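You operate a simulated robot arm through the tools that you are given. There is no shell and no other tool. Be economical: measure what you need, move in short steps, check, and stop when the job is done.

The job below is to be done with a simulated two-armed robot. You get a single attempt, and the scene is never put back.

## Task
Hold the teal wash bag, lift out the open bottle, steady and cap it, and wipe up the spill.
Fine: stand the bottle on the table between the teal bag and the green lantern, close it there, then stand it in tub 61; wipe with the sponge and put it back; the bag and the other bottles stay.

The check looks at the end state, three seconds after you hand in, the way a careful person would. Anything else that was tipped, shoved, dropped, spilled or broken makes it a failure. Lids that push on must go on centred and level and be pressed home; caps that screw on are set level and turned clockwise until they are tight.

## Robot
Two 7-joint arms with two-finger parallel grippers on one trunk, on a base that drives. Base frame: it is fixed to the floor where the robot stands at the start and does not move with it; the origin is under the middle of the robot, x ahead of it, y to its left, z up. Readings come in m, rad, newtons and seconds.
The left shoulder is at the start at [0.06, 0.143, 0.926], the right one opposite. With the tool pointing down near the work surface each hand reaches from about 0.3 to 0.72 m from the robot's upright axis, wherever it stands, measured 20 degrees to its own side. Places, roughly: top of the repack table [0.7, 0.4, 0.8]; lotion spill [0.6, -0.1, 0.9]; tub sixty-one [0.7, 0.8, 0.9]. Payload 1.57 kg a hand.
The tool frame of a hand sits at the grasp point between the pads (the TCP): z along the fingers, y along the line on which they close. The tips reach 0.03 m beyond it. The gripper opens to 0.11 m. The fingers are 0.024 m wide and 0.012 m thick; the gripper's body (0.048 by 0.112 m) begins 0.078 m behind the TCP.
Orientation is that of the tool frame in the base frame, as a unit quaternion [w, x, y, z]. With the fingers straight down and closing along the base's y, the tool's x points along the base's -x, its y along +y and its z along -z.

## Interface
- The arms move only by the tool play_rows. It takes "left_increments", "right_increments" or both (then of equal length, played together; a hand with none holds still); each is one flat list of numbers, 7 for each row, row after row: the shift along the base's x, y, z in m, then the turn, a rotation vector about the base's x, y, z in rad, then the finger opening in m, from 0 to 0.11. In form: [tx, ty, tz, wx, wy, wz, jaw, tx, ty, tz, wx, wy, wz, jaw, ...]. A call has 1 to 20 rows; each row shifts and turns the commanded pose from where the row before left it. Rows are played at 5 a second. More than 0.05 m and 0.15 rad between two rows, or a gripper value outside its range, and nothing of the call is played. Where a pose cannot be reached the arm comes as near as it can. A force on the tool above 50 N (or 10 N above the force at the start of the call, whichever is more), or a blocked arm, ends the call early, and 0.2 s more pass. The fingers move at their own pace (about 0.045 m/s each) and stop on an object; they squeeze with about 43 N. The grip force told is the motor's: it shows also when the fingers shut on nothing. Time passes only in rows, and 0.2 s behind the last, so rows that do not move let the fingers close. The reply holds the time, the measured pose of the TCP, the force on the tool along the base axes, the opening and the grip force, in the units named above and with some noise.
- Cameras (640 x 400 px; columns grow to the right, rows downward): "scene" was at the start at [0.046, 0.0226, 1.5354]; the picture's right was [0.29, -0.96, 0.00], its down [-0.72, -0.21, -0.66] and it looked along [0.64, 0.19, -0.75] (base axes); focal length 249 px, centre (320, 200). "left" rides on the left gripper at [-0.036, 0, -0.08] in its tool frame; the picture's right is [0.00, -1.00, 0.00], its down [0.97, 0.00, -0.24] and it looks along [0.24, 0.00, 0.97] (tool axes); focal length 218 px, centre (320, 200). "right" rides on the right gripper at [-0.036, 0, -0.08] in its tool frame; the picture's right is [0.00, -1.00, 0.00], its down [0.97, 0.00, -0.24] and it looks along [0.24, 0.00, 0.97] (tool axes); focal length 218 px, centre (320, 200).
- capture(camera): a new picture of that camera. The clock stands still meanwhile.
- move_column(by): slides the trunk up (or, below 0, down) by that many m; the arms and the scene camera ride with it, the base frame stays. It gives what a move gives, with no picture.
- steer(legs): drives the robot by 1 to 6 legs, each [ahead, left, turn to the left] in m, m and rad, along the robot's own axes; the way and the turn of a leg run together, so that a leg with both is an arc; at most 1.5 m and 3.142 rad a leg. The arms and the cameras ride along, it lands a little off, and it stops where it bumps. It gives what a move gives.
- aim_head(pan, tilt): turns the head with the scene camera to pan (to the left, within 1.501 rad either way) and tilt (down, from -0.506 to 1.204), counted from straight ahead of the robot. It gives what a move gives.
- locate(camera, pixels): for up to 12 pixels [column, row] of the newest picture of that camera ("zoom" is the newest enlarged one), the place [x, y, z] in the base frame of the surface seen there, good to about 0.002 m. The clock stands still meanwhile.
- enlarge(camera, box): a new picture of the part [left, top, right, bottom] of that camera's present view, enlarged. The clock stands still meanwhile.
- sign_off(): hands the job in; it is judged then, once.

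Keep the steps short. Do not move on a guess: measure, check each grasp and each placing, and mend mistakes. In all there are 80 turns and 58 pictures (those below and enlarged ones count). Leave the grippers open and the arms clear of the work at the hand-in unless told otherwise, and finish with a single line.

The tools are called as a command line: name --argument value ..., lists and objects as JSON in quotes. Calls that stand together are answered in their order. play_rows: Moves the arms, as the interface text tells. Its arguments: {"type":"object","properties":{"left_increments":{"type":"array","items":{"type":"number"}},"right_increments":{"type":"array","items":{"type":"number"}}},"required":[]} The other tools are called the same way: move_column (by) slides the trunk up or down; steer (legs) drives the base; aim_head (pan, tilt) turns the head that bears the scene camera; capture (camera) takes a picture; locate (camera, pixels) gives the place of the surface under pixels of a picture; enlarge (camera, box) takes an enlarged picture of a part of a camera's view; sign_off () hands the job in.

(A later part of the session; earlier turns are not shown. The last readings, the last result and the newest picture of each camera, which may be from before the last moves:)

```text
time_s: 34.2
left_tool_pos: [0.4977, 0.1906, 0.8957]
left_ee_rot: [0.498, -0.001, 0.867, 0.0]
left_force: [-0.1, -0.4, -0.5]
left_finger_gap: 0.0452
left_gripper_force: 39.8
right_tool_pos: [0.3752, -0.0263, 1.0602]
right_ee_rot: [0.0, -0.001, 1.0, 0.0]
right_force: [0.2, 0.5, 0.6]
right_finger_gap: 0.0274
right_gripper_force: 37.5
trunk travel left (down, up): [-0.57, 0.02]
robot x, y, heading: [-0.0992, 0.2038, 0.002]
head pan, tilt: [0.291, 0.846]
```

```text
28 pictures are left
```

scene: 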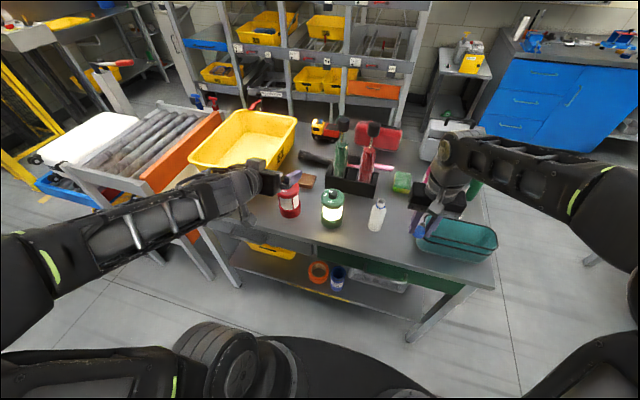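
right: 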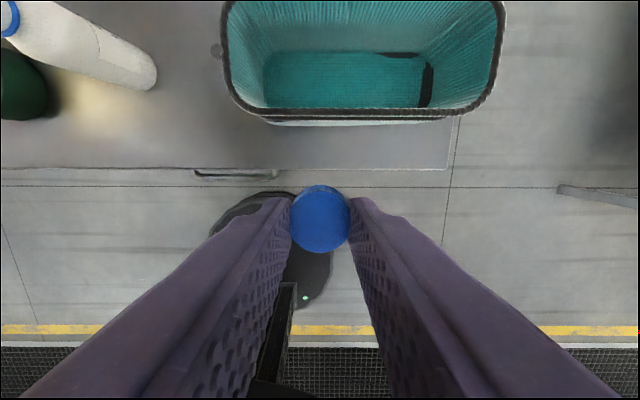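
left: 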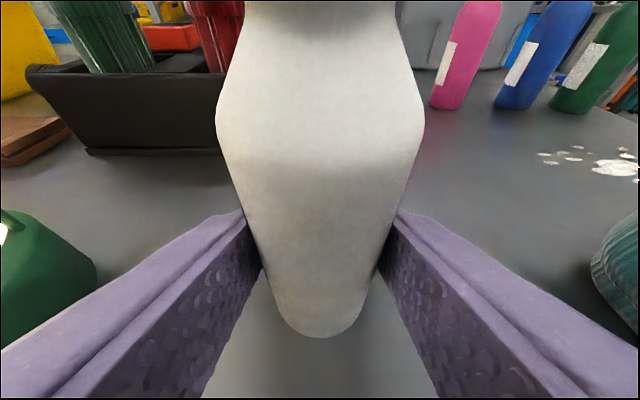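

The bottle is steadied (45.2 mm) and upright. Now the right hand carries the cap above the mouth, pre-turned about +1.35 rad so there's room to screw clockwise.

play_rows --right_increments '[0.041, 0, 0, 0, 0, 0.149, 0, 0.041, 0, 0, 0, 0, 0.149, 0, 0.0405, 0, 0, 0, 0, 0.149, 0, 0, 0.036, 0, 0, 0, 0.149, 0, 0, 0.036, 0, 0, 0, 0.149, 0, 0, 0.036, 0, 0, 0, 0.149, 0, 0, 0.036, 0, 0, 0, 0.149, 0, 0, 0.036, 0, 0, 0, 0.149, 0, 0, 0.0362, 0, 0, 0, 0.149, 0, 0, 0, 0, 0, 0, 0, 0]'

capture --camera "right"

```text
time_s: 36.5
left_tool_pos: [0.4975, 0.1889, 0.8964]
left_ee_rot: [0.499, -0.001, 0.867, 0.001]
left_force: [0.1, -0.3, 0.2]
left_finger_gap: 0.0451
left_gripper_force: 43.4
right_tool_pos: [0.4985, 0.1905, 1.0596]
right_ee_rot: [0.0, -0.622, 0.783, 0.001]
right_force: [0.4, -0.2, -0.1]
right_finger_gap: 0.0274
right_gripper_force: 37.9
trunk travel left (down, up): [-0.57, 0.02]
robot x, y, heading: [-0.1013, 0.2021, 0.003]
head pan, tilt: [0.291, 0.846]
```

```text
27 pictures are left
```

right: 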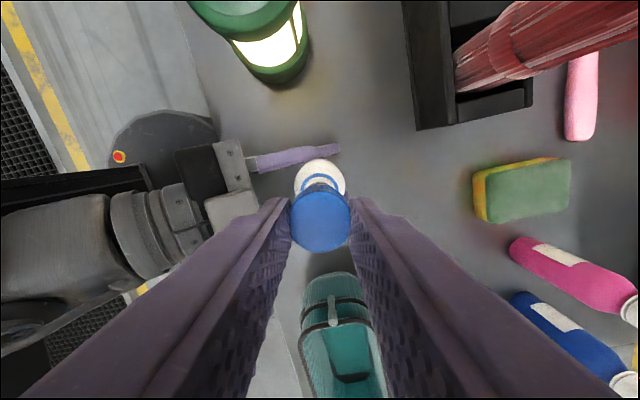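

locate --camera "right" --pixels '[[320, 180], [303, 186], [341, 186], [320, 163], [296, 180], [345, 180], [320, 220], [293, 222], [349, 222]]'

enlarge --camera "scene" --box '[340, 160, 420, 210]'

```text
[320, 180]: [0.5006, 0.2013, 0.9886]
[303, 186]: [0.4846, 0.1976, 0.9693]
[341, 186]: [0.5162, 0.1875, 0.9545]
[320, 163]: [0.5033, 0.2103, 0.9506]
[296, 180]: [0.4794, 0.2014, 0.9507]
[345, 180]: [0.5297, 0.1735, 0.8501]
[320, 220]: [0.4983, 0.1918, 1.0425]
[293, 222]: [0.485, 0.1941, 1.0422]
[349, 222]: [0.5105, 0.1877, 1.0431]
```

```text
8.00 times, centred on (380, 185) of scene
```

zoom: 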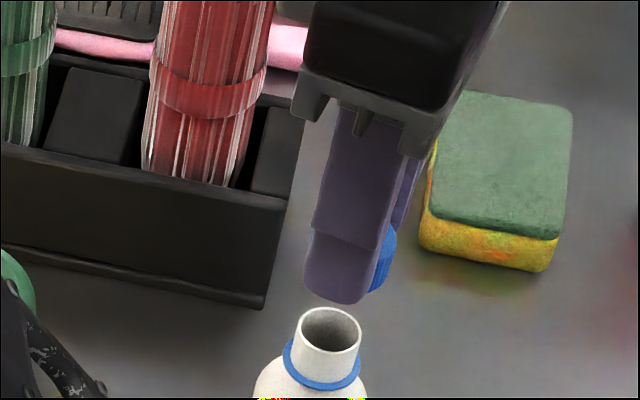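

locate --camera "zoom" --pixels '[[302, 325], [359, 330], [328, 350], [333, 311], [290, 355], [362, 365], [322, 385], [335, 300]]'

```text
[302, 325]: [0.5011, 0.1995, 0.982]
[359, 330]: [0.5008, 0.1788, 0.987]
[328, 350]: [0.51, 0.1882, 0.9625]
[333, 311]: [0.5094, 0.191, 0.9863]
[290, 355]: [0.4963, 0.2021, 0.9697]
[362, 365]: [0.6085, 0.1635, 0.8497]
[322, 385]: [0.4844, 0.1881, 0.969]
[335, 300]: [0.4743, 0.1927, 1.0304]
```

The mouth centre is (0.498,0.1895) and the cap centre (0.498,0.191). I'll shift 1 mm and lower until there's light contact.

play_rows --right_increments '[0, -0.001, -0.02, 0, 0, 0, 0, 0, 0, -0.013, 0, 0, 0, 0, 0, 0, -0.003, 0, 0, 0, 0, 0, 0, -0.001, 0, 0, 0, 0, 0, 0, 0, 0, 0, 0, 0]'

```text
time_s: 37.6
left_tool_pos: [0.4996, 0.1896, 0.8957]
left_ee_rot: [0.498, -0.001, 0.867, 0.0]
left_force: [0.6, -1.4, 0.4]
left_finger_gap: 0.045
left_gripper_force: 42.9
right_tool_pos: [0.4959, 0.189, 1.0213]
right_ee_rot: [0.0, -0.622, 0.783, -0.001]
right_force: [-0.6, -0.7, -0.2]
right_finger_gap: 0.0275
right_gripper_force: 37.9
trunk travel left (down, up): [-0.57, 0.02]
robot x, y, heading: [-0.1021, 0.2057, 0.0]
head pan, tilt: [0.291, 0.846]
```

No contact yet, so I'll go on in 1 mm steps.

play_rows --right_increments '[0, 0, -0.001, 0, 0, 0, 0, 0, 0, -0.001, 0, 0, 0, 0, 0, 0, -0.001, 0, 0, 0, 0, 0, 0, -0.001, 0, 0, 0, 0, 0, 0, 0, 0, 0, 0, 0]'

```text
time_s: 38.9
left_tool_pos: [0.4976, 0.1906, 0.8957]
left_ee_rot: [0.499, 0.0, 0.867, 0.0]
left_force: [0.9, 0.1, 0.1]
left_finger_gap: 0.0452
left_gripper_force: 43.5
right_tool_pos: [0.4961, 0.1898, 1.0193]
right_ee_rot: [0.0, -0.623, 0.782, 0.0]
right_force: [0.1, 0.2, -0.7]
right_finger_gap: 0.0276
right_gripper_force: 37.5
trunk travel left (down, up): [-0.57, 0.02]
robot x, y, heading: [-0.1014, 0.2047, 0.005]
head pan, tilt: [0.291, 0.846]
```

play_rows --right_increments '[0.0015, 0, -0.001, 0, 0, 0, 0, 0, 0, -0.0015, 0, 0, 0, 0, 0, 0, -0.0015, 0, 0, 0, 0, 0, 0, 0, 0, 0, 0, 0]'

enlarge --camera "scene" --box '[340, 180, 420, 230]'

```text
time_s: 39.9
left_tool_pos: [0.4984, 0.1894, 0.8958]
left_ee_rot: [0.498, -0.002, 0.867, 0.001]
left_force: [1.4, -0.5, -0.3]
left_finger_gap: 0.045
left_gripper_force: 42.5
right_tool_pos: [0.4965, 0.1897, 1.0155]
right_ee_rot: [-0.001, -0.622, 0.783, 0.0]
right_force: [-0.7, -0.7, -1.1]
right_finger_gap: 0.0273
right_gripper_force: 37.3
trunk travel left (down, up): [-0.57, 0.02]
robot x, y, heading: [-0.1024, 0.2011, 0.001]
head pan, tilt: [0.291, 0.846]
```

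```text
8.00 times, centred on (380, 205) of scene
```

zoom: 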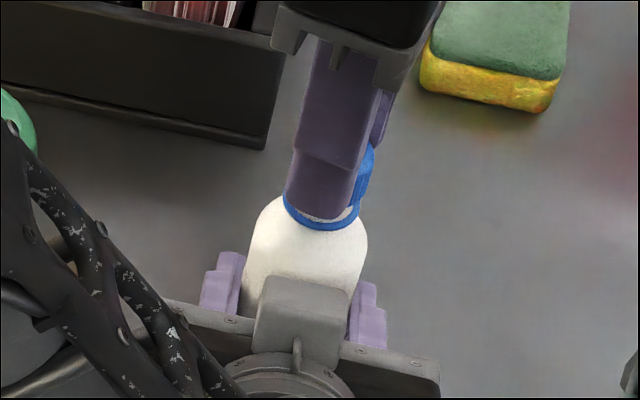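

The cap skirt is over the neck without touching. I'll keep going down gently until contact.

play_rows --right_increments '[0.001, 0, -0.0015, 0, 0, 0, 0, 0, 0, -0.0015, 0, 0, 0, 0, 0, 0, -0.0015, 0, 0, 0, 0, 0, 0, -0.001, 0, 0, 0, 0, 0, 0, 0, 0, 0, 0, 0]'

```text
time_s: 41.0
left_tool_pos: [0.4982, 0.1912, 0.8952]
left_ee_rot: [0.499, -0.001, 0.867, 0.0]
left_force: [14.1, -4.8, -4.4]
left_finger_gap: 0.0451
left_gripper_force: 43.2
right_tool_pos: [0.499, 0.1889, 1.0097]
right_ee_rot: [0.0, -0.622, 0.783, 0.002]
right_force: [-13.5, 2.5, 6.4]
right_finger_gap: 0.0275
right_gripper_force: 38.2
trunk travel left (down, up): [-0.57, 0.02]
robot x, y, heading: [-0.0988, 0.2031, -0.002]
head pan, tilt: [0.291, 0.846]
```

Contact: 6 N down, but 13 N sideways in x, so I'll undo that x shift. Then I'll start turning clockwise with a slight downward follow.

play_rows --right_increments '[-0.002, 0.0005, 0, 0, 0, 0, 0, 0, 0, 0, 0, 0, 0, 0]'

play_rows --right_increments '[0, 0, -0.0002, 0, 0, -0.145, 0, 0, 0, -0.0002, 0, 0, -0.145, 0, 0, 0, -0.0002, 0, 0, -0.145, 0, 0, 0, -0.0002, 0, 0, -0.145, 0, 0, 0, -0.0002, 0, 0, -0.145, 0, 0, 0, -0.0002, 0, 0, -0.145, 0, 0, 0, 0, 0, 0, 0, 0]'

```text
time_s: 41.6
left_tool_pos: [0.4985, 0.1906, 0.895]
left_ee_rot: [0.498, -0.001, 0.867, 0.001]
left_force: [2.1, -1.2, 0.4]
left_finger_gap: 0.0451
left_gripper_force: 43.0
right_tool_pos: [0.4983, 0.1894, 1.01]
right_ee_rot: [0.0, -0.622, 0.783, -0.001]
right_force: [-3.0, 2.0, 2.3]
right_finger_gap: 0.0277
right_gripper_force: 37.6
trunk travel left (down, up): [-0.57, 0.02]
robot x, y, heading: [-0.0996, 0.2021, -0.003]
head pan, tilt: [0.291, 0.846]
```

```text
time_s: 43.2
left_tool_pos: [0.4982, 0.1897, 0.8959]
left_ee_rot: [0.499, -0.001, 0.867, 0.001]
left_force: [0.9, 0.4, -2.3]
left_finger_gap: 0.0451
left_gripper_force: 43.4
right_tool_pos: [0.4956, 0.1892, 1.0096]
right_ee_rot: [0.001, -0.233, 0.972, -0.001]
right_force: [0.2, -2.6, 13.9]
right_finger_gap: 0.0276
right_gripper_force: 38.0
trunk travel left (down, up): [-0.57, 0.02]
robot x, y, heading: [-0.1013, 0.1998, 0.003]
head pan, tilt: [0.291, 0.846]
```

It turned 0.87 rad with 14 N down. I'll continue turning without adding more push.

play_rows --right_increments '[0, 0, 0, 0, 0, -0.145, 0, 0, 0, 0, 0, 0, -0.145, 0, 0, 0, 0, 0, 0, -0.145, 0, 0, 0, 0, 0, 0, -0.145, 0, 0, 0, 0, 0, 0, -0.145, 0, 0, 0, 0, 0, 0, -0.145, 0, 0, 0, 0, 0, 0, -0.145, 0, 0, 0, 0, 0, 0, -0.145, 0, 0, 0, 0, 0, 0, -0.145, 0, 0, 0, 0, 0, 0, -0.145, 0, 0, 0, 0, 0, 0, 0, 0]'

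enlarge --camera "scene" --box '[340, 180, 420, 230]'

```text
time_s: 45.6
left_tool_pos: [0.4982, 0.1904, 0.8968]
left_ee_rot: [0.498, -0.001, 0.867, 0.0]
left_force: [-2.6, -7.3, -2.5]
left_finger_gap: 0.045
left_gripper_force: 42.9
right_tool_pos: [0.4967, 0.19, 1.0087]
right_ee_rot: [0.0, 0.47, 0.883, -0.001]
right_force: [1.5, 7.9, 4.9]
right_finger_gap: 0.0274
right_gripper_force: 37.7
trunk travel left (down, up): [-0.57, 0.02]
robot x, y, heading: [-0.1027, 0.2011, -0.002]
head pan, tilt: [0.291, 0.846]
```

```text
8.00 times, centred on (380, 205) of scene
```

zoom: 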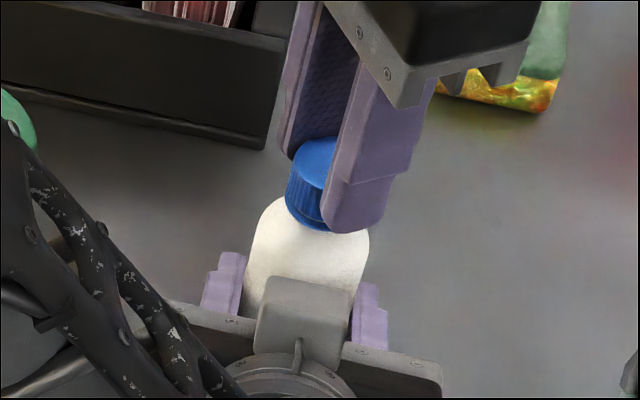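

The cap is level and has sunk 1 mm. I'll continue turning and see how far the wrist goes.

play_rows --right_increments '[0, 0, 0, 0, 0, -0.145, 0, 0, 0, -0.0003, 0, 0, -0.145, 0, 0, 0, 0, 0, 0, -0.145, 0, 0, 0, -0.0003, 0, 0, -0.145, 0, 0, 0, 0, 0, 0, -0.145, 0, 0, 0, -0.0003, 0, 0, -0.145, 0, 0, 0, 0, 0, 0, -0.145, 0, 0, 0, -0.0003, 0, 0, -0.145, 0, 0, 0, 0, 0, 0, 0, 0]'

```text
time_s: 47.6
left_tool_pos: [0.4973, 0.1909, 0.8964]
left_ee_rot: [0.499, -0.001, 0.867, 0.0]
left_force: [-8.0, -11.1, -0.2]
left_finger_gap: 0.0446
left_gripper_force: 42.9
right_tool_pos: [0.4976, 0.1913, 1.0064]
right_ee_rot: [-0.001, 0.877, 0.481, 0.0]
right_force: [7.4, 9.9, 0.8]
right_finger_gap: 0.0278
right_gripper_force: 38.5
trunk travel left (down, up): [-0.57, 0.02]
robot x, y, heading: [-0.1028, 0.2009, 0.004]
head pan, tilt: [0.291, 0.846]
```

Yaw is now -2.14 with z down to 1.0064, so the thread is drawing in. I'll relieve the sideways load by 1 mm and keep turning.

play_rows --right_increments '[0.0008, 0.001, -0.0005, 0, 0, -0.145, 0, 0, 0, -0.0005, 0, 0, -0.145, 0, 0, 0, -0.0003, 0, 0, -0.145, 0, 0, 0, -0.0003, 0, 0, -0.145, 0, 0, 0, 0, 0, 0, 0, 0]'

```text
time_s: 48.9
left_tool_pos: [0.4978, 0.192, 0.8952]
left_ee_rot: [0.499, -0.002, 0.867, 0.001]
left_force: [1.7, -5.3, -5.3]
left_finger_gap: 0.0452
left_gripper_force: 42.6
right_tool_pos: [0.4977, 0.1909, 1.0065]
right_ee_rot: [0.0, 0.978, 0.21, 0.0]
right_force: [-0.5, 2.2, 15.2]
right_finger_gap: 0.0275
right_gripper_force: 37.7
trunk travel left (down, up): [-0.57, 0.02]
robot x, y, heading: [-0.0995, 0.2044, 0.003]
head pan, tilt: [0.291, 0.846]
```

The vertical force rose to 15 N and z stopped at 1.0065, so the cap may be seated. I'll look closely.

enlarge --camera "scene" --box '[340, 180, 420, 230]'

```text
8.00 times, centred on (380, 205) of scene
```

zoom: 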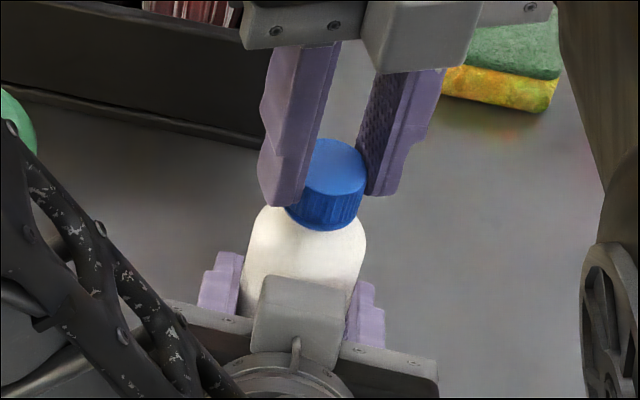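

The cap looks level and low on the neck. I've turned it 4.06 rad in all, so I'll regrip and turn further to prove it's tight: open, lift, turn back 2.5 rad.

play_rows --right_increments '[0, 0, 0.0008, 0, 0, 0, 0.04, 0, 0, 0, 0, 0, 0, 0.045, 0, 0, 0.04, 0, 0, 0.149, 0.05, 0, 0, 0, 0, 0, 0.149, 0.05, 0, 0, 0, 0, 0, 0.149, 0.05, 0, 0, 0, 0, 0, 0.149, 0.05, 0, 0, 0, 0, 0, 0.149, 0.05, 0, 0, 0, 0, 0, 0.149, 0.05, 0, 0, 0, 0, 0, 0.149, 0.05, 0, 0, 0, 0, 0, 0.149, 0.05, 0, 0, 0, 0, 0, 0.149, 0.05, 0, 0, 0, 0, 0, 0.149, 0.05, 0, 0, 0, 0, 0, 0.149, 0.05, 0, 0, 0, 0, 0, 0.149, 0.05, 0, 0, 0, 0, 0, 0.149, 0.05, 0, 0, 0, 0, 0, 0.149, 0.05, 0, 0, 0, 0, 0, 0.149, 0.05, 0, 0, 0, 0, 0, 0.149, 0.05, 0, 0, 0, 0, 0, 0.149, 0.05, 0, 0, 0, 0, 0, 0, 0.05]'

capture --camera "right"

```text
time_s: 53.0
left_tool_pos: [0.4984, 0.1907, 0.8959]
left_ee_rot: [0.499, -0.001, 0.867, 0.0]
left_force: [0.0, 0.3, 2.1]
left_finger_gap: 0.0447
left_gripper_force: 43.2
right_tool_pos: [0.4977, 0.1921, 1.0477]
right_ee_rot: [0.0, 0.091, 0.996, 0.001]
right_force: [0.7, 0.0, 1.0]
right_finger_gap: 0.05
right_gripper_force: 0.0
trunk travel left (down, up): [-0.57, 0.02]
robot x, y, heading: [-0.1048, 0.2007, -0.001]
head pan, tilt: [0.291, 0.846]
```

```text
22 pictures are left
```

right: 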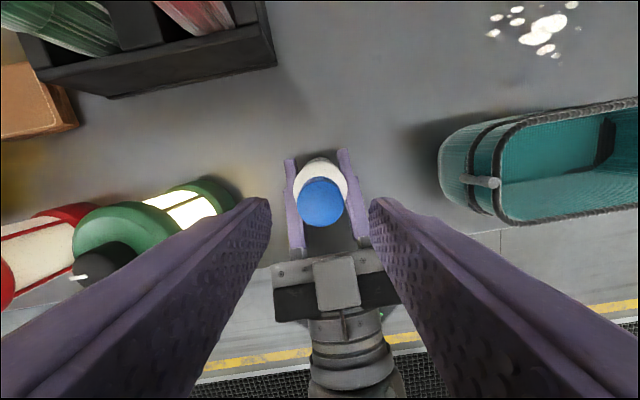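

locate --camera "right" --pixels '[[320, 200], [302, 202], [339, 202], [320, 182], [320, 222], [308, 190], [332, 215]]'

```text
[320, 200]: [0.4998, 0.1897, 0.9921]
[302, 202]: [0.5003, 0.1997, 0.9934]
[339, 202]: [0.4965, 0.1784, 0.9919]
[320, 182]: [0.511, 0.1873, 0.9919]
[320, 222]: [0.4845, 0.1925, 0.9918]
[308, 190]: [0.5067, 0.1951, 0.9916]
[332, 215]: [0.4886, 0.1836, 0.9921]
```

The cap top is level at z 0.992 and centred at (0.498,0.190). I'll regrip and turn again.

play_rows --right_increments '[0, -0.0015, -0.02, 0, 0, 0, 0.05, 0, 0, -0.02, 0, 0, 0, 0.05, 0, 0, 0, 0, 0, 0, 0.02, 0, 0, 0, 0, 0, 0, 0, 0, 0, 0, 0, 0, 0, 0, 0, 0, 0, 0, 0, -0.145, 0, 0, 0, -0.0003, 0, 0, -0.145, 0, 0, 0, -0.0003, 0, 0, -0.145, 0, 0, 0, -0.0003, 0, 0, -0.145, 0, 0, 0, -0.0003, 0, 0, -0.145, 0, 0, 0, -0.0003, 0, 0, -0.145, 0, 0, 0, -0.0003, 0, 0, -0.145, 0, 0, 0, -0.0003, 0, 0, -0.145, 0, 0, 0, 0, 0, 0, 0, 0]'

```text
time_s: 56.0
left_tool_pos: [0.4981, 0.1896, 0.8955]
left_ee_rot: [0.499, -0.001, 0.867, 0.001]
left_force: [0.2, -1.8, -0.5]
left_finger_gap: 0.0454
left_gripper_force: 43.5
right_tool_pos: [0.4981, 0.1888, 1.0046]
right_ee_rot: [0.0, 0.623, 0.782, 0.0]
right_force: [-0.1, -1.8, 7.8]
right_finger_gap: 0.0284
right_gripper_force: 38.5
trunk travel left (down, up): [-0.57, 0.02]
robot x, y, heading: [-0.1014, 0.2029, -0.001]
head pan, tilt: [0.291, 0.846]
```

play_rows --right_increments '[0, 0, -0.0003, 0, 0, -0.145, 0, 0, 0, -0.0003, 0, 0, -0.145, 0, 0, 0, -0.0003, 0, 0, -0.145, 0, 0, 0, -0.0003, 0, 0, -0.145, 0, 0, 0, -0.0003, 0, 0, -0.145, 0, 0, 0, -0.0003, 0, 0, -0.145, 0, 0, 0, -0.0003, 0, 0, -0.145, 0, 0, 0, -0.0003, 0, 0, -0.145, 0, 0, 0, 0, 0, 0, -0.145, 0, 0, 0, 0, 0, 0, -0.145, 0, 0, 0, 0, 0, 0, 0, 0]'

```text
time_s: 58.5
left_tool_pos: [0.4977, 0.19, 0.8959]
left_ee_rot: [0.498, -0.001, 0.867, 0.001]
left_force: [-2.1, -1.7, 0.9]
left_finger_gap: 0.0439
left_gripper_force: 42.9
right_tool_pos: [0.4984, 0.1895, 1.0017]
right_ee_rot: [0.0, 0.985, 0.172, 0.0]
right_force: [1.2, 1.0, 0.3]
right_finger_gap: 0.0281
right_gripper_force: 38.0
trunk travel left (down, up): [-0.57, 0.02]
robot x, y, heading: [-0.104, 0.2, 0.005]
head pan, tilt: [0.291, 0.846]
```

Still drawing in, with z at 1.0017. I'll regrip once more and measure the cap height.

play_rows --right_increments '[0, 0, 0.0, 0, 0, 0, 0.04, 0, 0, 0, 0, 0, 0, 0.045, 0, 0, 0.045, 0, 0, 0.149, 0.05, 0, 0, 0, 0, 0, 0.149, 0.05, 0, 0, 0, 0, 0, 0.149, 0.05, 0, 0, 0, 0, 0, 0.149, 0.05, 0, 0, 0, 0, 0, 0.149, 0.05, 0, 0, 0, 0, 0, 0.149, 0.05, 0, 0, 0, 0, 0, 0.149, 0.05, 0, 0, 0, 0, 0, 0.149, 0.05, 0, 0, 0, 0, 0, 0.149, 0.05, 0, 0, 0, 0, 0, 0.149, 0.05, 0, 0, 0, 0, 0, 0.149, 0.05, 0, 0, 0, 0, 0, 0.149, 0.05, 0, 0, 0, 0, 0, 0.149, 0.05, 0, 0, 0, 0, 0, 0.149, 0.05, 0, 0, 0, 0, 0, 0.149, 0.05, 0, 0, 0, 0, 0, 0.149, 0.05, 0, 0, 0, 0, 0, 0.149, 0.05, 0, 0, 0, 0, 0, 0, 0.05]'

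capture --camera "right"

locate --camera "right" --pixels '[[320, 200], [305, 202], [335, 202], [320, 187], [320, 217], [320, 222]]'

```text
time_s: 62.6
left_tool_pos: [0.4977, 0.1917, 0.8962]
left_ee_rot: [0.499, -0.001, 0.867, 0.0]
left_force: [0.0, -0.1, 5.0]
left_finger_gap: 0.0436
left_gripper_force: 43.5
right_tool_pos: [0.4971, 0.1887, 1.0463]
right_ee_rot: [0.001, 0.129, 0.992, 0.0]
right_force: [0.1, 0.0, -0.1]
right_finger_gap: 0.05
right_gripper_force: 0.3
trunk travel left (down, up): [-0.57, 0.02]
robot x, y, heading: [-0.0991, 0.2013, 0.008]
head pan, tilt: [0.291, 0.846]
```

```text
21 pictures are left
```

right: 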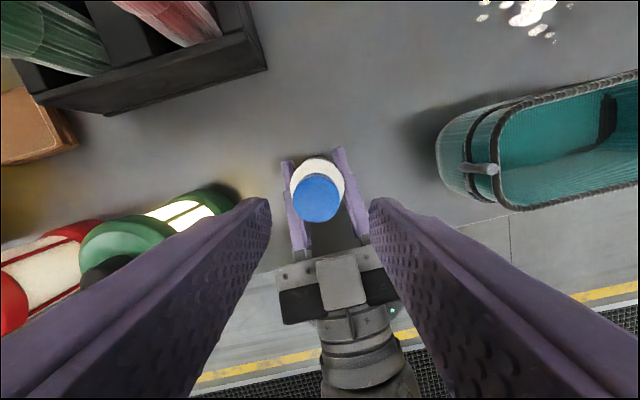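

```text
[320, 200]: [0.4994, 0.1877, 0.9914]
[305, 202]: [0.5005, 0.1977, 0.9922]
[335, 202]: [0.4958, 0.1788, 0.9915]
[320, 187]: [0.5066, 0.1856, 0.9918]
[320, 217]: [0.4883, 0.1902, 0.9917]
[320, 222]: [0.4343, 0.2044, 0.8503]
```

The cap top stayed at 0.9917 through the last turn, so it's bottomed. The left gap changed slightly (43.6 mm). I'll zoom in to check the cap-to-collar gap and the bottle's pose.

enlarge --camera "scene" --box '[356, 192, 396, 217]'

capture --camera "left"

```text
16.00 times, centred on (376, 204) of scene
```

zoom: 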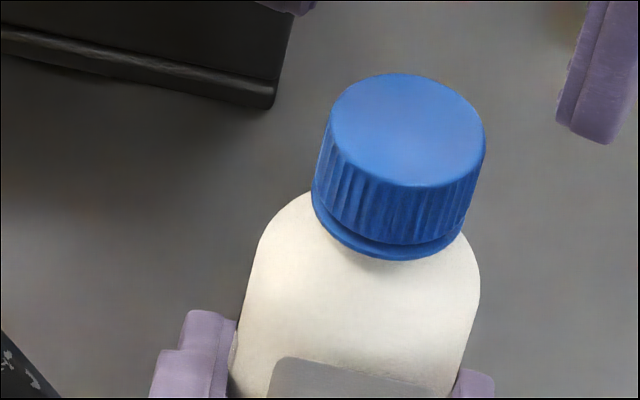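

```text
19 pictures are left
```

left: 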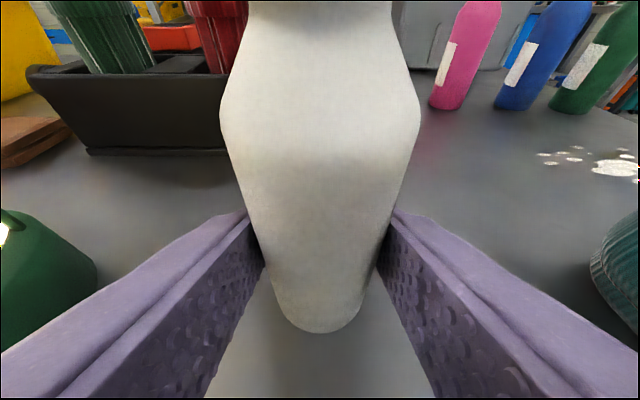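

The cap is level, centred and close on the collar. For certainty I'll do one more tightening turn, watching the forces.

play_rows --right_increments '[0.0005, 0.0005, -0.02, 0, 0, 0, 0.05, 0, 0, -0.02, 0, 0, 0, 0.05, 0, 0, 0, 0, 0, 0, 0.02, 0, 0, 0, 0, 0, 0, 0, 0, 0, 0, 0, 0, 0, 0, 0, 0, 0, 0, 0, -0.145, 0, 0, 0, 0, 0, 0, -0.145, 0, 0, 0, 0, 0, 0, -0.145, 0, 0, 0, 0, 0, 0, -0.145, 0, 0, 0, 0, 0, 0, -0.145, 0, 0, 0, 0, 0, 0, -0.145, 0, 0, 0, 0, 0, 0, -0.145, 0, 0, 0, 0, 0, 0, -0.145, 0, 0, 0, 0, 0, 0, -0.145, 0, 0, 0, 0, 0, 0, -0.145, 0, 0, 0, 0, 0, 0, 0, 0]'

enlarge --camera "scene" --box '[356, 192, 396, 217]'

```text
time_s: 66.0
left_tool_pos: [0.4982, 0.1886, 0.8969]
left_ee_rot: [0.498, 0.0, 0.867, 0.0]
left_force: [-12.2, -6.8, 7.0]
left_finger_gap: 0.0439
left_gripper_force: 42.8
right_tool_pos: [0.4988, 0.1895, 1.0051]
right_ee_rot: [0.0, 0.755, 0.656, 0.0]
right_force: [11.6, 4.8, -0.6]
right_finger_gap: 0.0286
right_gripper_force: 38.3
trunk travel left (down, up): [-0.57, 0.02]
robot x, y, heading: [-0.1011, 0.2013, -0.001]
head pan, tilt: [0.291, 0.846]
```

```text
16.00 times, centred on (376, 204) of scene
```

zoom: 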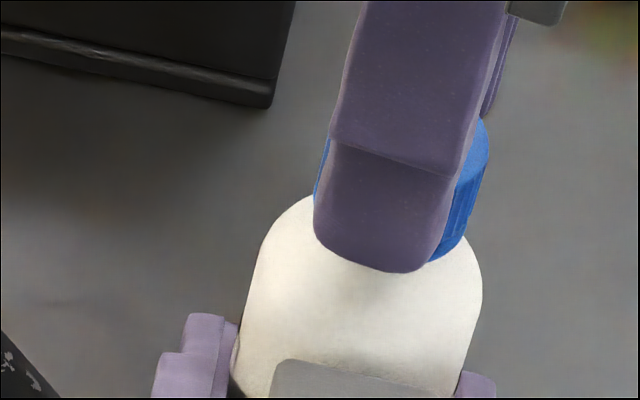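

The cap doesn't sink further, so it's tight. I'll release it, lift the right hand well clear and turn the wrist back, then look at the whole scene.

play_rows --right_increments '[0, 0, 0, 0, 0, 0, 0.04, 0, 0, 0, 0, 0, 0, 0.045, 0, 0, 0.045, 0, 0, 0.142, 0.06, 0, 0, 0.02, 0, 0, 0.142, 0.06, 0, -0.035, 0, 0, 0, 0.142, 0.06, 0, -0.035, 0, 0, 0, 0.142, 0.06, 0, -0.035, 0, 0, 0, 0.142, 0.06, 0, -0.035, 0, 0, 0, 0.142, 0.06, 0, -0.035, 0, 0, 0, 0.142, 0.06, 0, -0.035, 0, 0, 0, 0.142, 0.06, 0, -0.035, 0, 0, 0, 0.142, 0.06, 0, 0, 0, 0, 0, 0.142, 0.06, 0, 0, 0, 0, 0, 0.142, 0.06, 0, 0, 0, 0, 0, 0.142, 0.06, 0, 0, 0, 0, 0, 0, 0.06]'

capture --camera "scene"

```text
time_s: 69.2
left_tool_pos: [0.4987, 0.1904, 0.8956]
left_ee_rot: [0.499, -0.001, 0.867, 0.0]
left_force: [0.0, 0.7, 2.2]
left_finger_gap: 0.0438
left_gripper_force: 42.9
right_tool_pos: [0.4974, -0.055, 1.0665]
right_ee_rot: [0.0, 0.002, 1.0, 0.0]
right_force: [-0.2, 0.5, 0.1]
right_finger_gap: 0.0598
right_gripper_force: 0.1
right hand out of reach, approached as far as the arm can: row 4
trunk travel left (down, up): [-0.57, 0.02]
robot x, y, heading: [-0.1, 0.2028, 0.006]
head pan, tilt: [0.291, 0.846]
```

```text
17 pictures are left
```

scene: 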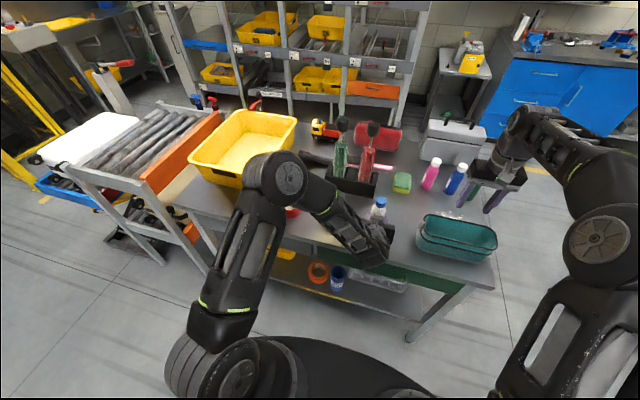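

I'll measure the tub's rim and floor.

locate --camera "scene" --pixels '[[191, 161], [241, 176], [293, 123], [250, 111], [235, 155], [255, 145], [222, 140], [215, 168], [180, 210], [402, 182], [394, 190], [413, 176]]'

```text
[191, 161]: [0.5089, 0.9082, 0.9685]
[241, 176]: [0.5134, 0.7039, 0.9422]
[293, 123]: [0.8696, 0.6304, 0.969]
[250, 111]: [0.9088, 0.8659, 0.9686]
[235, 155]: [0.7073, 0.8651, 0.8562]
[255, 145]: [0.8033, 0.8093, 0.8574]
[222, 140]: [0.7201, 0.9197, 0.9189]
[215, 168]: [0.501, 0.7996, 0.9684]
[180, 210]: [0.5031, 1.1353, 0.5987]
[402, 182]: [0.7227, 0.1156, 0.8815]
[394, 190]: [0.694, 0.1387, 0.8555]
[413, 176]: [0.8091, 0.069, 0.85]
```

Tub 61 has its rim at z 0.969, x 0.50–0.91, y ~0.64–0.91, and its floor at 0.857. With the tilted hold the bottle can go in at about (0.73,0.78). I'll lift it now and draw the right hand back.

play_rows --left_increments '[0, 0, 0.02, 0, 0, 0, 0.02, 0, 0, 0.03, 0, 0, 0, 0.02, 0, 0, 0.035, 0, 0, 0, 0.02, 0, 0, 0.035, 0, 0, 0, 0.02, 0, 0, 0.035, 0, 0, 0, 0.02, 0, 0, 0.03, 0, 0, 0, 0.02, 0, 0, 0, 0, 0, 0, 0.02]' --right_increments '[-0.03, 0, 0, 0, 0, 0, 0.06, -0.03, 0, 0, 0, 0, 0, 0.06, -0.03, 0, 0, 0, 0, 0, 0.06, -0.03, 0, 0, 0, 0, 0, 0.06, 0, 0, 0, 0, 0, 0, 0.06, 0, 0, 0, 0, 0, 0, 0.06, 0, 0, 0, 0, 0, 0, 0.06]'

capture --camera "right"

```text
time_s: 70.8
left_tool_pos: [0.4989, 0.1911, 1.0788]
left_ee_rot: [0.497, -0.001, 0.868, 0.001]
left_force: [-0.7, 0.6, -0.3]
left_finger_gap: 0.0438
left_gripper_force: 43.1
right_tool_pos: [0.3761, -0.0557, 1.0621]
right_ee_rot: [0.0, 0.002, 1.0, -0.001]
right_force: [0.6, 0.1, 0.0]
right_finger_gap: 0.06
right_gripper_force: 0.0
trunk travel left (down, up): [-0.57, 0.02]
robot x, y, heading: [-0.1032, 0.2032, 0.001]
head pan, tilt: [0.291, 0.846]
```

```text
16 pictures are left
```

right: 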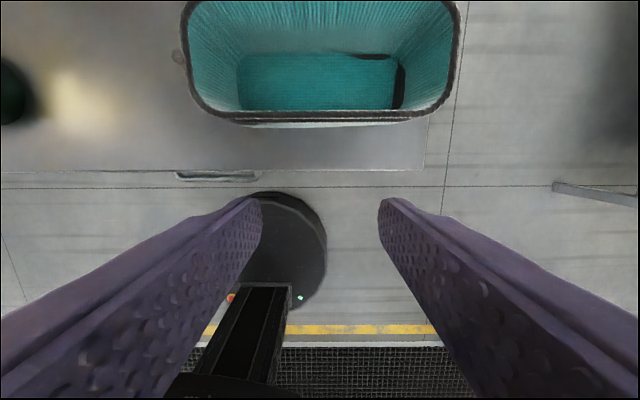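

The bottle is in the air and the right hand is clear. I'll drive left 0.4 m, then ahead 0.08 m, and look.

steer --legs '[[0, 0.4, 0], [0.08, 0, 0]]'

capture --camera "scene"

```text
time_s: 74.0
left_tool_pos: [0.5756, 0.5995, 1.0793]
left_ee_rot: [0.498, -0.002, 0.867, 0.0]
left_force: [0.4, 0.5, -0.8]
left_finger_gap: 0.0439
left_gripper_force: 43.1
right_tool_pos: [0.4559, 0.353, 1.0614]
right_ee_rot: [-0.001, 0.001, 1.0, 0.001]
right_force: [-0.1, -0.3, -0.2]
right_finger_gap: 0.0601
right_gripper_force: 0.1
trunk travel left (down, up): [-0.57, 0.02]
robot x, y, heading: [-0.0225, 0.6109, 0.009]
head pan, tilt: [0.291, 0.846]
```

```text
15 pictures are left
```

scene: 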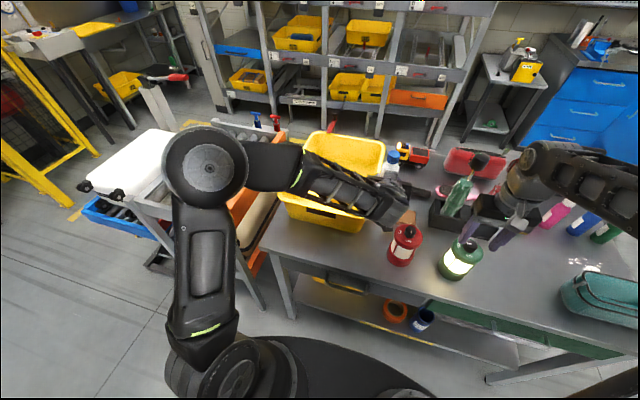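

The bottle is held above the rim height. I'll extend the left arm to (0.73,0.78) over the tub.

play_rows --left_increments '[0.031, 0.036, 0, 0, 0, 0, 0.02, 0.031, 0.036, 0, 0, 0, 0, 0.02, 0.031, 0.036, 0, 0, 0, 0, 0.02, 0.031, 0.036, 0, 0, 0, 0, 0.02, 0.031, 0.036, 0, 0, 0, 0, 0.02, 0, 0, -0.03, 0, 0, 0, 0.02, 0, 0, 0, 0, 0, 0, 0.02]'

capture --camera "left"

```text
time_s: 75.6
left_tool_pos: [0.7309, 0.7792, 1.0492]
left_ee_rot: [0.498, -0.003, 0.867, 0.002]
left_force: [-0.1, 0.6, -1.0]
left_finger_gap: 0.0437
left_gripper_force: 43.0
right_tool_pos: [0.4547, 0.3539, 1.0623]
right_ee_rot: [0.0, 0.003, 1.0, 0.0]
right_force: [-0.1, 0.0, 0.2]
right_finger_gap: 0.0599
right_gripper_force: 0.0
trunk travel left (down, up): [-0.57, 0.02]
robot x, y, heading: [-0.0288, 0.6142, 0.005]
head pan, tilt: [0.291, 0.846]
```

```text
14 pictures are left
```

left: 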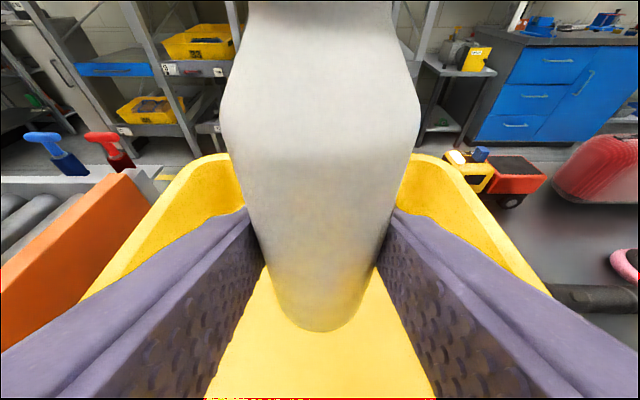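

It's centred over the tub. I'll lower until the base nears the floor, watching forces.

play_rows --left_increments '[0, 0, -0.035, 0, 0, 0, 0.02, 0, 0, -0.035, 0, 0, 0, 0.02, 0, 0, -0.03, 0, 0, 0, 0.02, 0, 0, -0.025, 0, 0, 0, 0.02, 0, 0, -0.012, 0, 0, 0, 0.02, 0, 0, -0.004, 0, 0, 0, 0.02, 0, 0, 0, 0, 0, 0, 0.02]'

capture --camera "scene"

```text
time_s: 77.2
left_tool_pos: [0.7298, 0.7796, 0.9083]
left_ee_rot: [0.498, -0.003, 0.867, 0.001]
left_force: [0.4, 0.4, -0.7]
left_finger_gap: 0.0437
left_gripper_force: 42.9
right_tool_pos: [0.4544, 0.353, 1.0628]
right_ee_rot: [0.0, 0.002, 1.0, -0.001]
right_force: [0.1, -0.7, 0.3]
right_finger_gap: 0.06
right_gripper_force: 0.0
trunk travel left (down, up): [-0.57, 0.02]
robot x, y, heading: [-0.0285, 0.6123, 0.009]
head pan, tilt: [0.291, 0.846]
```

```text
13 pictures are left
```

scene: 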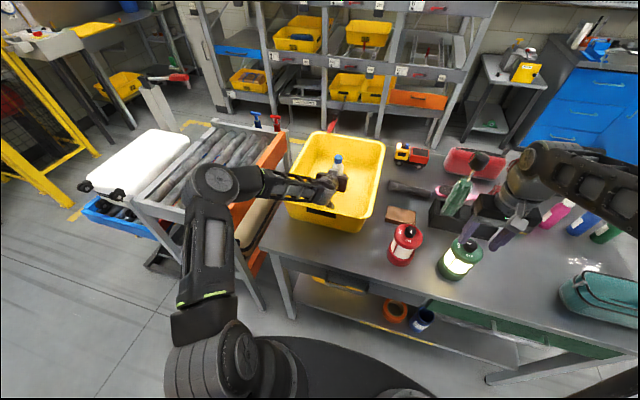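

play_rows --left_increments '[0, 0, -0.002, 0, 0, 0, 0.02, 0, 0, -0.002, 0, 0, 0, 0.02, 0, 0, -0.0015, 0, 0, 0, 0.02, 0, 0, 0, 0, 0, 0, 0.02]'

```text
time_s: 78.2
left_tool_pos: [0.7302, 0.7799, 0.904]
left_ee_rot: [0.499, -0.003, 0.867, 0.002]
left_force: [0.7, 1.8, 3.8]
left_finger_gap: 0.0437
left_gripper_force: 42.9
right_tool_pos: [0.4547, 0.3529, 1.0619]
right_ee_rot: [0.0, 0.002, 1.0, 0.0]
right_force: [-0.4, -0.5, -0.2]
right_finger_gap: 0.0602
right_gripper_force: 0.2
trunk travel left (down, up): [-0.57, 0.02]
robot x, y, heading: [-0.0244, 0.6102, 0.008]
head pan, tilt: [0.291, 0.846]
```

The base has touched (3.8 N). I'll open gently and withdraw back along the fingers.

play_rows --left_increments '[0, 0, -0.0005, 0, 0, 0, 0.03, 0, 0, 0, 0, 0, 0, 0.05, 0, 0, 0, 0, 0, 0, 0.07, 0, 0, 0, 0, 0, 0, 0.09, 0, 0, 0, 0, 0, 0, 0.09, -0.0346, 0, 0.02, 0, 0, 0, 0.09, -0.0346, 0, 0.02, 0, 0, 0, 0.09, -0.0346, 0, 0.03, 0, 0, 0, 0.09, 0, 0, 0.045, 0, 0, 0, 0.09, 0, 0, 0.045, 0, 0, 0, 0.09, 0, 0, 0, 0, 0, 0, 0.09]'

capture --camera "left"

```text
time_s: 80.6
left_tool_pos: [0.6259, 0.7789, 1.0611]
left_ee_rot: [0.497, -0.002, 0.867, 0.001]
left_force: [0.1, 0.2, -0.4]
left_finger_gap: 0.0899
left_gripper_force: 0.1
right_tool_pos: [0.4548, 0.3543, 1.0616]
right_ee_rot: [0.0, 0.001, 1.0, 0.0]
right_force: [0.0, -0.1, -0.6]
right_finger_gap: 0.0598
right_gripper_force: 0.1
trunk travel left (down, up): [-0.57, 0.02]
robot x, y, heading: [-0.0247, 0.6099, 0.005]
head pan, tilt: [0.291, 0.846]
```

```text
12 pictures are left
```

left: 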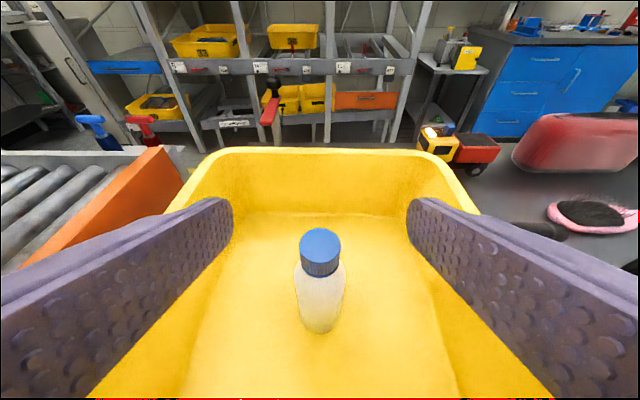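

The bottle stands capped in tub 61. Next is the wipe. I'll fold the left hand back to tool-down, out of the way, then drive back right for the sponge.

play_rows --left_increments '[-0.029, 0, 0.005, 0, 0.149, 0, 0.09, -0.029, 0, 0.005, 0, 0.149, 0, 0.09, -0.029, 0, 0.005, 0, 0.149, 0, 0.09, -0.029, 0, 0.005, 0, 0.149, 0, 0.09, -0.029, 0, 0, 0, 0.149, 0, 0.09, -0.029, 0, 0, 0, 0.149, 0, 0.09, -0.029, 0, 0, 0, 0.149, 0, 0.09, 0, 0, 0, 0, 0, 0, 0.09]'

steer --legs '[[0, -0.41, 0], [0.09, 0, 0]]'

capture --camera "scene"

```text
time_s: 82.4
left_tool_pos: [0.4226, 0.7809, 1.0817]
left_ee_rot: [-0.001, -0.001, 1.0, 0.002]
left_force: [-0.4, 0.1, -0.5]
left_finger_gap: 0.0901
left_gripper_force: 0.0
right_tool_pos: [0.4538, 0.3525, 1.062]
right_ee_rot: [0.0, 0.002, 1.0, 0.0]
right_force: [-0.1, 1.0, -0.7]
right_finger_gap: 0.06
right_gripper_force: 0.1
trunk travel left (down, up): [-0.57, 0.02]
robot x, y, heading: [-0.0241, 0.6091, 0.003]
head pan, tilt: [0.291, 0.846]
```

```text
time_s: 85.7
left_tool_pos: [0.5164, 0.3717, 1.0819]
left_ee_rot: [-0.001, -0.001, 1.0, 0.003]
left_force: [0.3, -0.4, 0.3]
left_finger_gap: 0.09
left_gripper_force: 0.0
right_tool_pos: [0.5479, -0.0551, 1.0611]
right_ee_rot: [-0.001, 0.001, 1.0, 0.0]
right_force: [-0.1, 0.1, -0.8]
right_finger_gap: 0.0599
right_gripper_force: 0.0
trunk travel left (down, up): [-0.57, 0.02]
robot x, y, heading: [0.0667, 0.202, 0.003]
head pan, tilt: [0.291, 0.846]
```

```text
11 pictures are left
```

scene: 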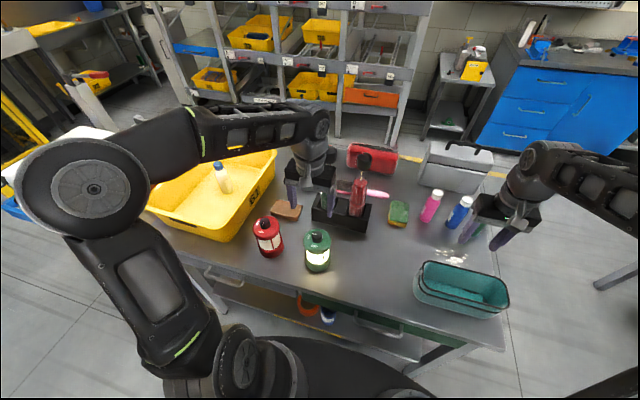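

Everything still stands. I'll zoom on the sponge to get its corners.

enlarge --camera "scene" --box '[370, 180, 482, 250]'

```text
5.71 times, centred on (426, 215) of scene
```

zoom: 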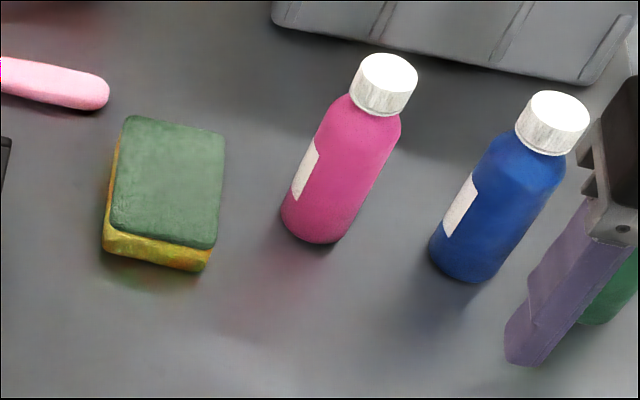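

locate --camera "zoom" --pixels '[[128, 120], [221, 136], [112, 228], [212, 245], [165, 185], [108, 250], [205, 268], [320, 235], [385, 75], [460, 270], [345, 120], [285, 215]]'

```text
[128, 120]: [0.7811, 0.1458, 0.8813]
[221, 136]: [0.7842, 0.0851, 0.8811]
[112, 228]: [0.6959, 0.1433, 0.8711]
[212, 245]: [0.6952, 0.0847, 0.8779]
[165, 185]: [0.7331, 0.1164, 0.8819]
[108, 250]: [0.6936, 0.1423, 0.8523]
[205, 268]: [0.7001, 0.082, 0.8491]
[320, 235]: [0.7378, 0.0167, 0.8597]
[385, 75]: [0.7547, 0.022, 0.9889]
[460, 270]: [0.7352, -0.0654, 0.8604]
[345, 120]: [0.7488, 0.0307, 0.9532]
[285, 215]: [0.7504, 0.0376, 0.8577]
```

The sponge is centred at (0.738,0.1145), 90×63 mm, top 0.882. The pink bottle's left edge is at y≈0.038, so there's room. The right hand goes left first, then ahead and down to hover over the sponge.

play_rows --right_increments '[0, 0.0424, -0.01, 0, 0, 0, 0.09, 0, 0.0424, -0.01, 0, 0, 0, 0.09, 0, 0.0424, -0.01, 0, 0, 0, 0.09, 0, 0.0424, -0.01, 0, 0, 0, 0.09, 0.0443, 0, -0.015, 0, 0, 0, 0.09, 0.0443, 0, -0.015, 0, 0, 0, 0.09, 0.0443, 0, -0.015, 0, 0, 0, 0.09, 0.0443, 0, -0.015, 0, 0, 0, 0.09, 0, 0, 0, 0, 0, 0, 0.09]'

capture --camera "right"

```text
time_s: 87.7
left_tool_pos: [0.5149, 0.3709, 1.0837]
left_ee_rot: [0.0, -0.001, 1.0, 0.002]
left_force: [0.9, -0.2, -0.4]
left_finger_gap: 0.09
left_gripper_force: 0.1
right_tool_pos: [0.7248, 0.1142, 0.962]
right_ee_rot: [0.001, 0.002, 1.0, 0.0]
right_force: [0.1, 0.1, -0.3]
right_finger_gap: 0.0899
right_gripper_force: 0.1
trunk travel left (down, up): [-0.57, 0.02]
robot x, y, heading: [0.0688, 0.2022, 0.01]
head pan, tilt: [0.291, 0.846]
```

```text
9 pictures are left
```

right: 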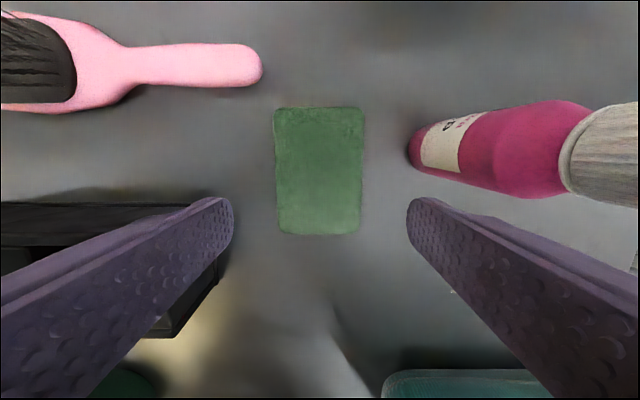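

The sponge is centred between the fingers. I'll lower to TCP z 0.892 and close, keeping its bottom 12 mm free.

play_rows --right_increments '[0, 0, -0.035, 0, 0, 0, 0.09, 0, 0, -0.035, 0, 0, 0, 0.09, 0, 0, 0, 0, 0, 0, 0.07, 0, 0, 0, 0, 0, 0, 0.055, 0, 0, 0, 0, 0, 0, 0.045, 0, 0, 0, 0, 0, 0, 0.045, 0, 0, 0.03, 0, 0, 0, 0.045, 0, 0, 0.03, 0, 0, 0, 0.045, 0, 0, 0, 0, 0, 0, 0.045]'

capture --camera "right"

```text
time_s: 89.7
left_tool_pos: [0.5162, 0.3704, 1.0816]
left_ee_rot: [0.0, -0.001, 1.0, 0.002]
left_force: [-0.6, -0.5, -0.7]
left_finger_gap: 0.0901
left_gripper_force: 0.1
right_tool_pos: [0.7226, 0.1139, 0.9522]
right_ee_rot: [0.0, 0.002, 1.0, 0.0]
right_force: [0.3, 0.4, -0.9]
right_finger_gap: 0.0621
right_gripper_force: 42.8
trunk travel left (down, up): [-0.57, 0.02]
robot x, y, heading: [0.0687, 0.2012, 0.004]
head pan, tilt: [0.291, 0.846]
```

```text
8 pictures are left
```

right: 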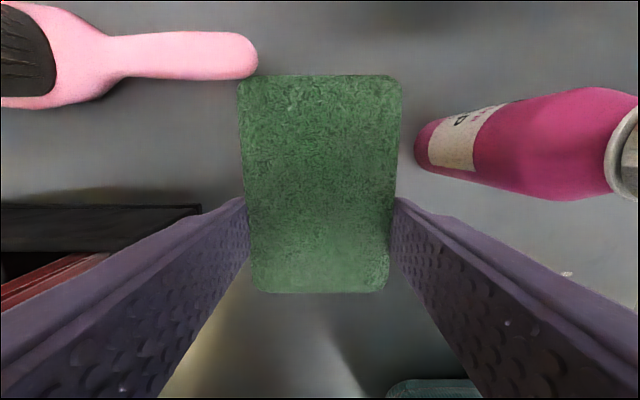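

The sponge is lifted. I'll bring it to the left of the spill at (0.605,0.02) and lower it to just above the table.

play_rows --right_increments '[-0.039, 0, 0.005, 0, 0, 0, 0.045, -0.039, 0, 0, 0, 0, 0, 0.045, -0.039, 0, 0, 0, 0, 0, 0.045, 0, -0.047, 0, 0, 0, 0, 0.045, 0, -0.047, 0, 0, 0, 0, 0.045, 0, 0, -0.035, 0, 0, 0, 0.045, 0, 0, -0.025, 0, 0, 0, 0.045, 0, 0, -0.004, 0, 0, 0, 0.045, 0, 0, 0, 0, 0, 0, 0.045]'

```text
time_s: 91.7
left_tool_pos: [0.516, 0.3711, 1.0819]
left_ee_rot: [0.0, 0.0, 1.0, 0.002]
left_force: [0.0, -0.3, -0.3]
left_finger_gap: 0.0899
left_gripper_force: 0.0
right_tool_pos: [0.6074, 0.0191, 0.8949]
right_ee_rot: [0.0, 0.002, 1.0, 0.001]
right_force: [0.3, 0.9, 0.1]
right_finger_gap: 0.0623
right_gripper_force: 42.8
trunk travel left (down, up): [-0.57, 0.02]
robot x, y, heading: [0.0675, 0.2047, 0.003]
head pan, tilt: [0.291, 0.846]
```

Now I'll press lightly and sweep across the spill to y -0.14 and back.

play_rows --right_increments '[0, 0, -0.002, 0, 0, 0, 0.045, 0, 0, -0.002, 0, 0, 0, 0.045, 0, -0.02, 0, 0, 0, 0, 0.045, 0, -0.02, 0, 0, 0, 0, 0.045, 0, -0.02, 0, 0, 0, 0, 0.045, 0, -0.02, 0, 0, 0, 0, 0.045, 0, -0.02, 0, 0, 0, 0, 0.045, 0, -0.02, 0, 0, 0, 0, 0.045, 0, -0.02, 0, 0, 0, 0, 0.045, 0, -0.02, 0, 0, 0, 0, 0.045, 0, 0, 0, 0, 0, 0, 0.045]'

```text
time_s: 94.1
left_tool_pos: [0.515, 0.3748, 1.082]
left_ee_rot: [0.001, -0.001, 1.0, 0.001]
left_force: [0.2, 0.8, 0.3]
left_finger_gap: 0.0899
left_gripper_force: 0.1
right_tool_pos: [0.6051, -0.1396, 0.891]
right_ee_rot: [0.001, 0.002, 1.0, -0.001]
right_force: [0.6, 14.1, 21.7]
right_finger_gap: 0.0621
right_gripper_force: 43.3
trunk travel left (down, up): [-0.57, 0.02]
robot x, y, heading: [0.0686, 0.203, 0.004]
head pan, tilt: [0.291, 0.846]
```

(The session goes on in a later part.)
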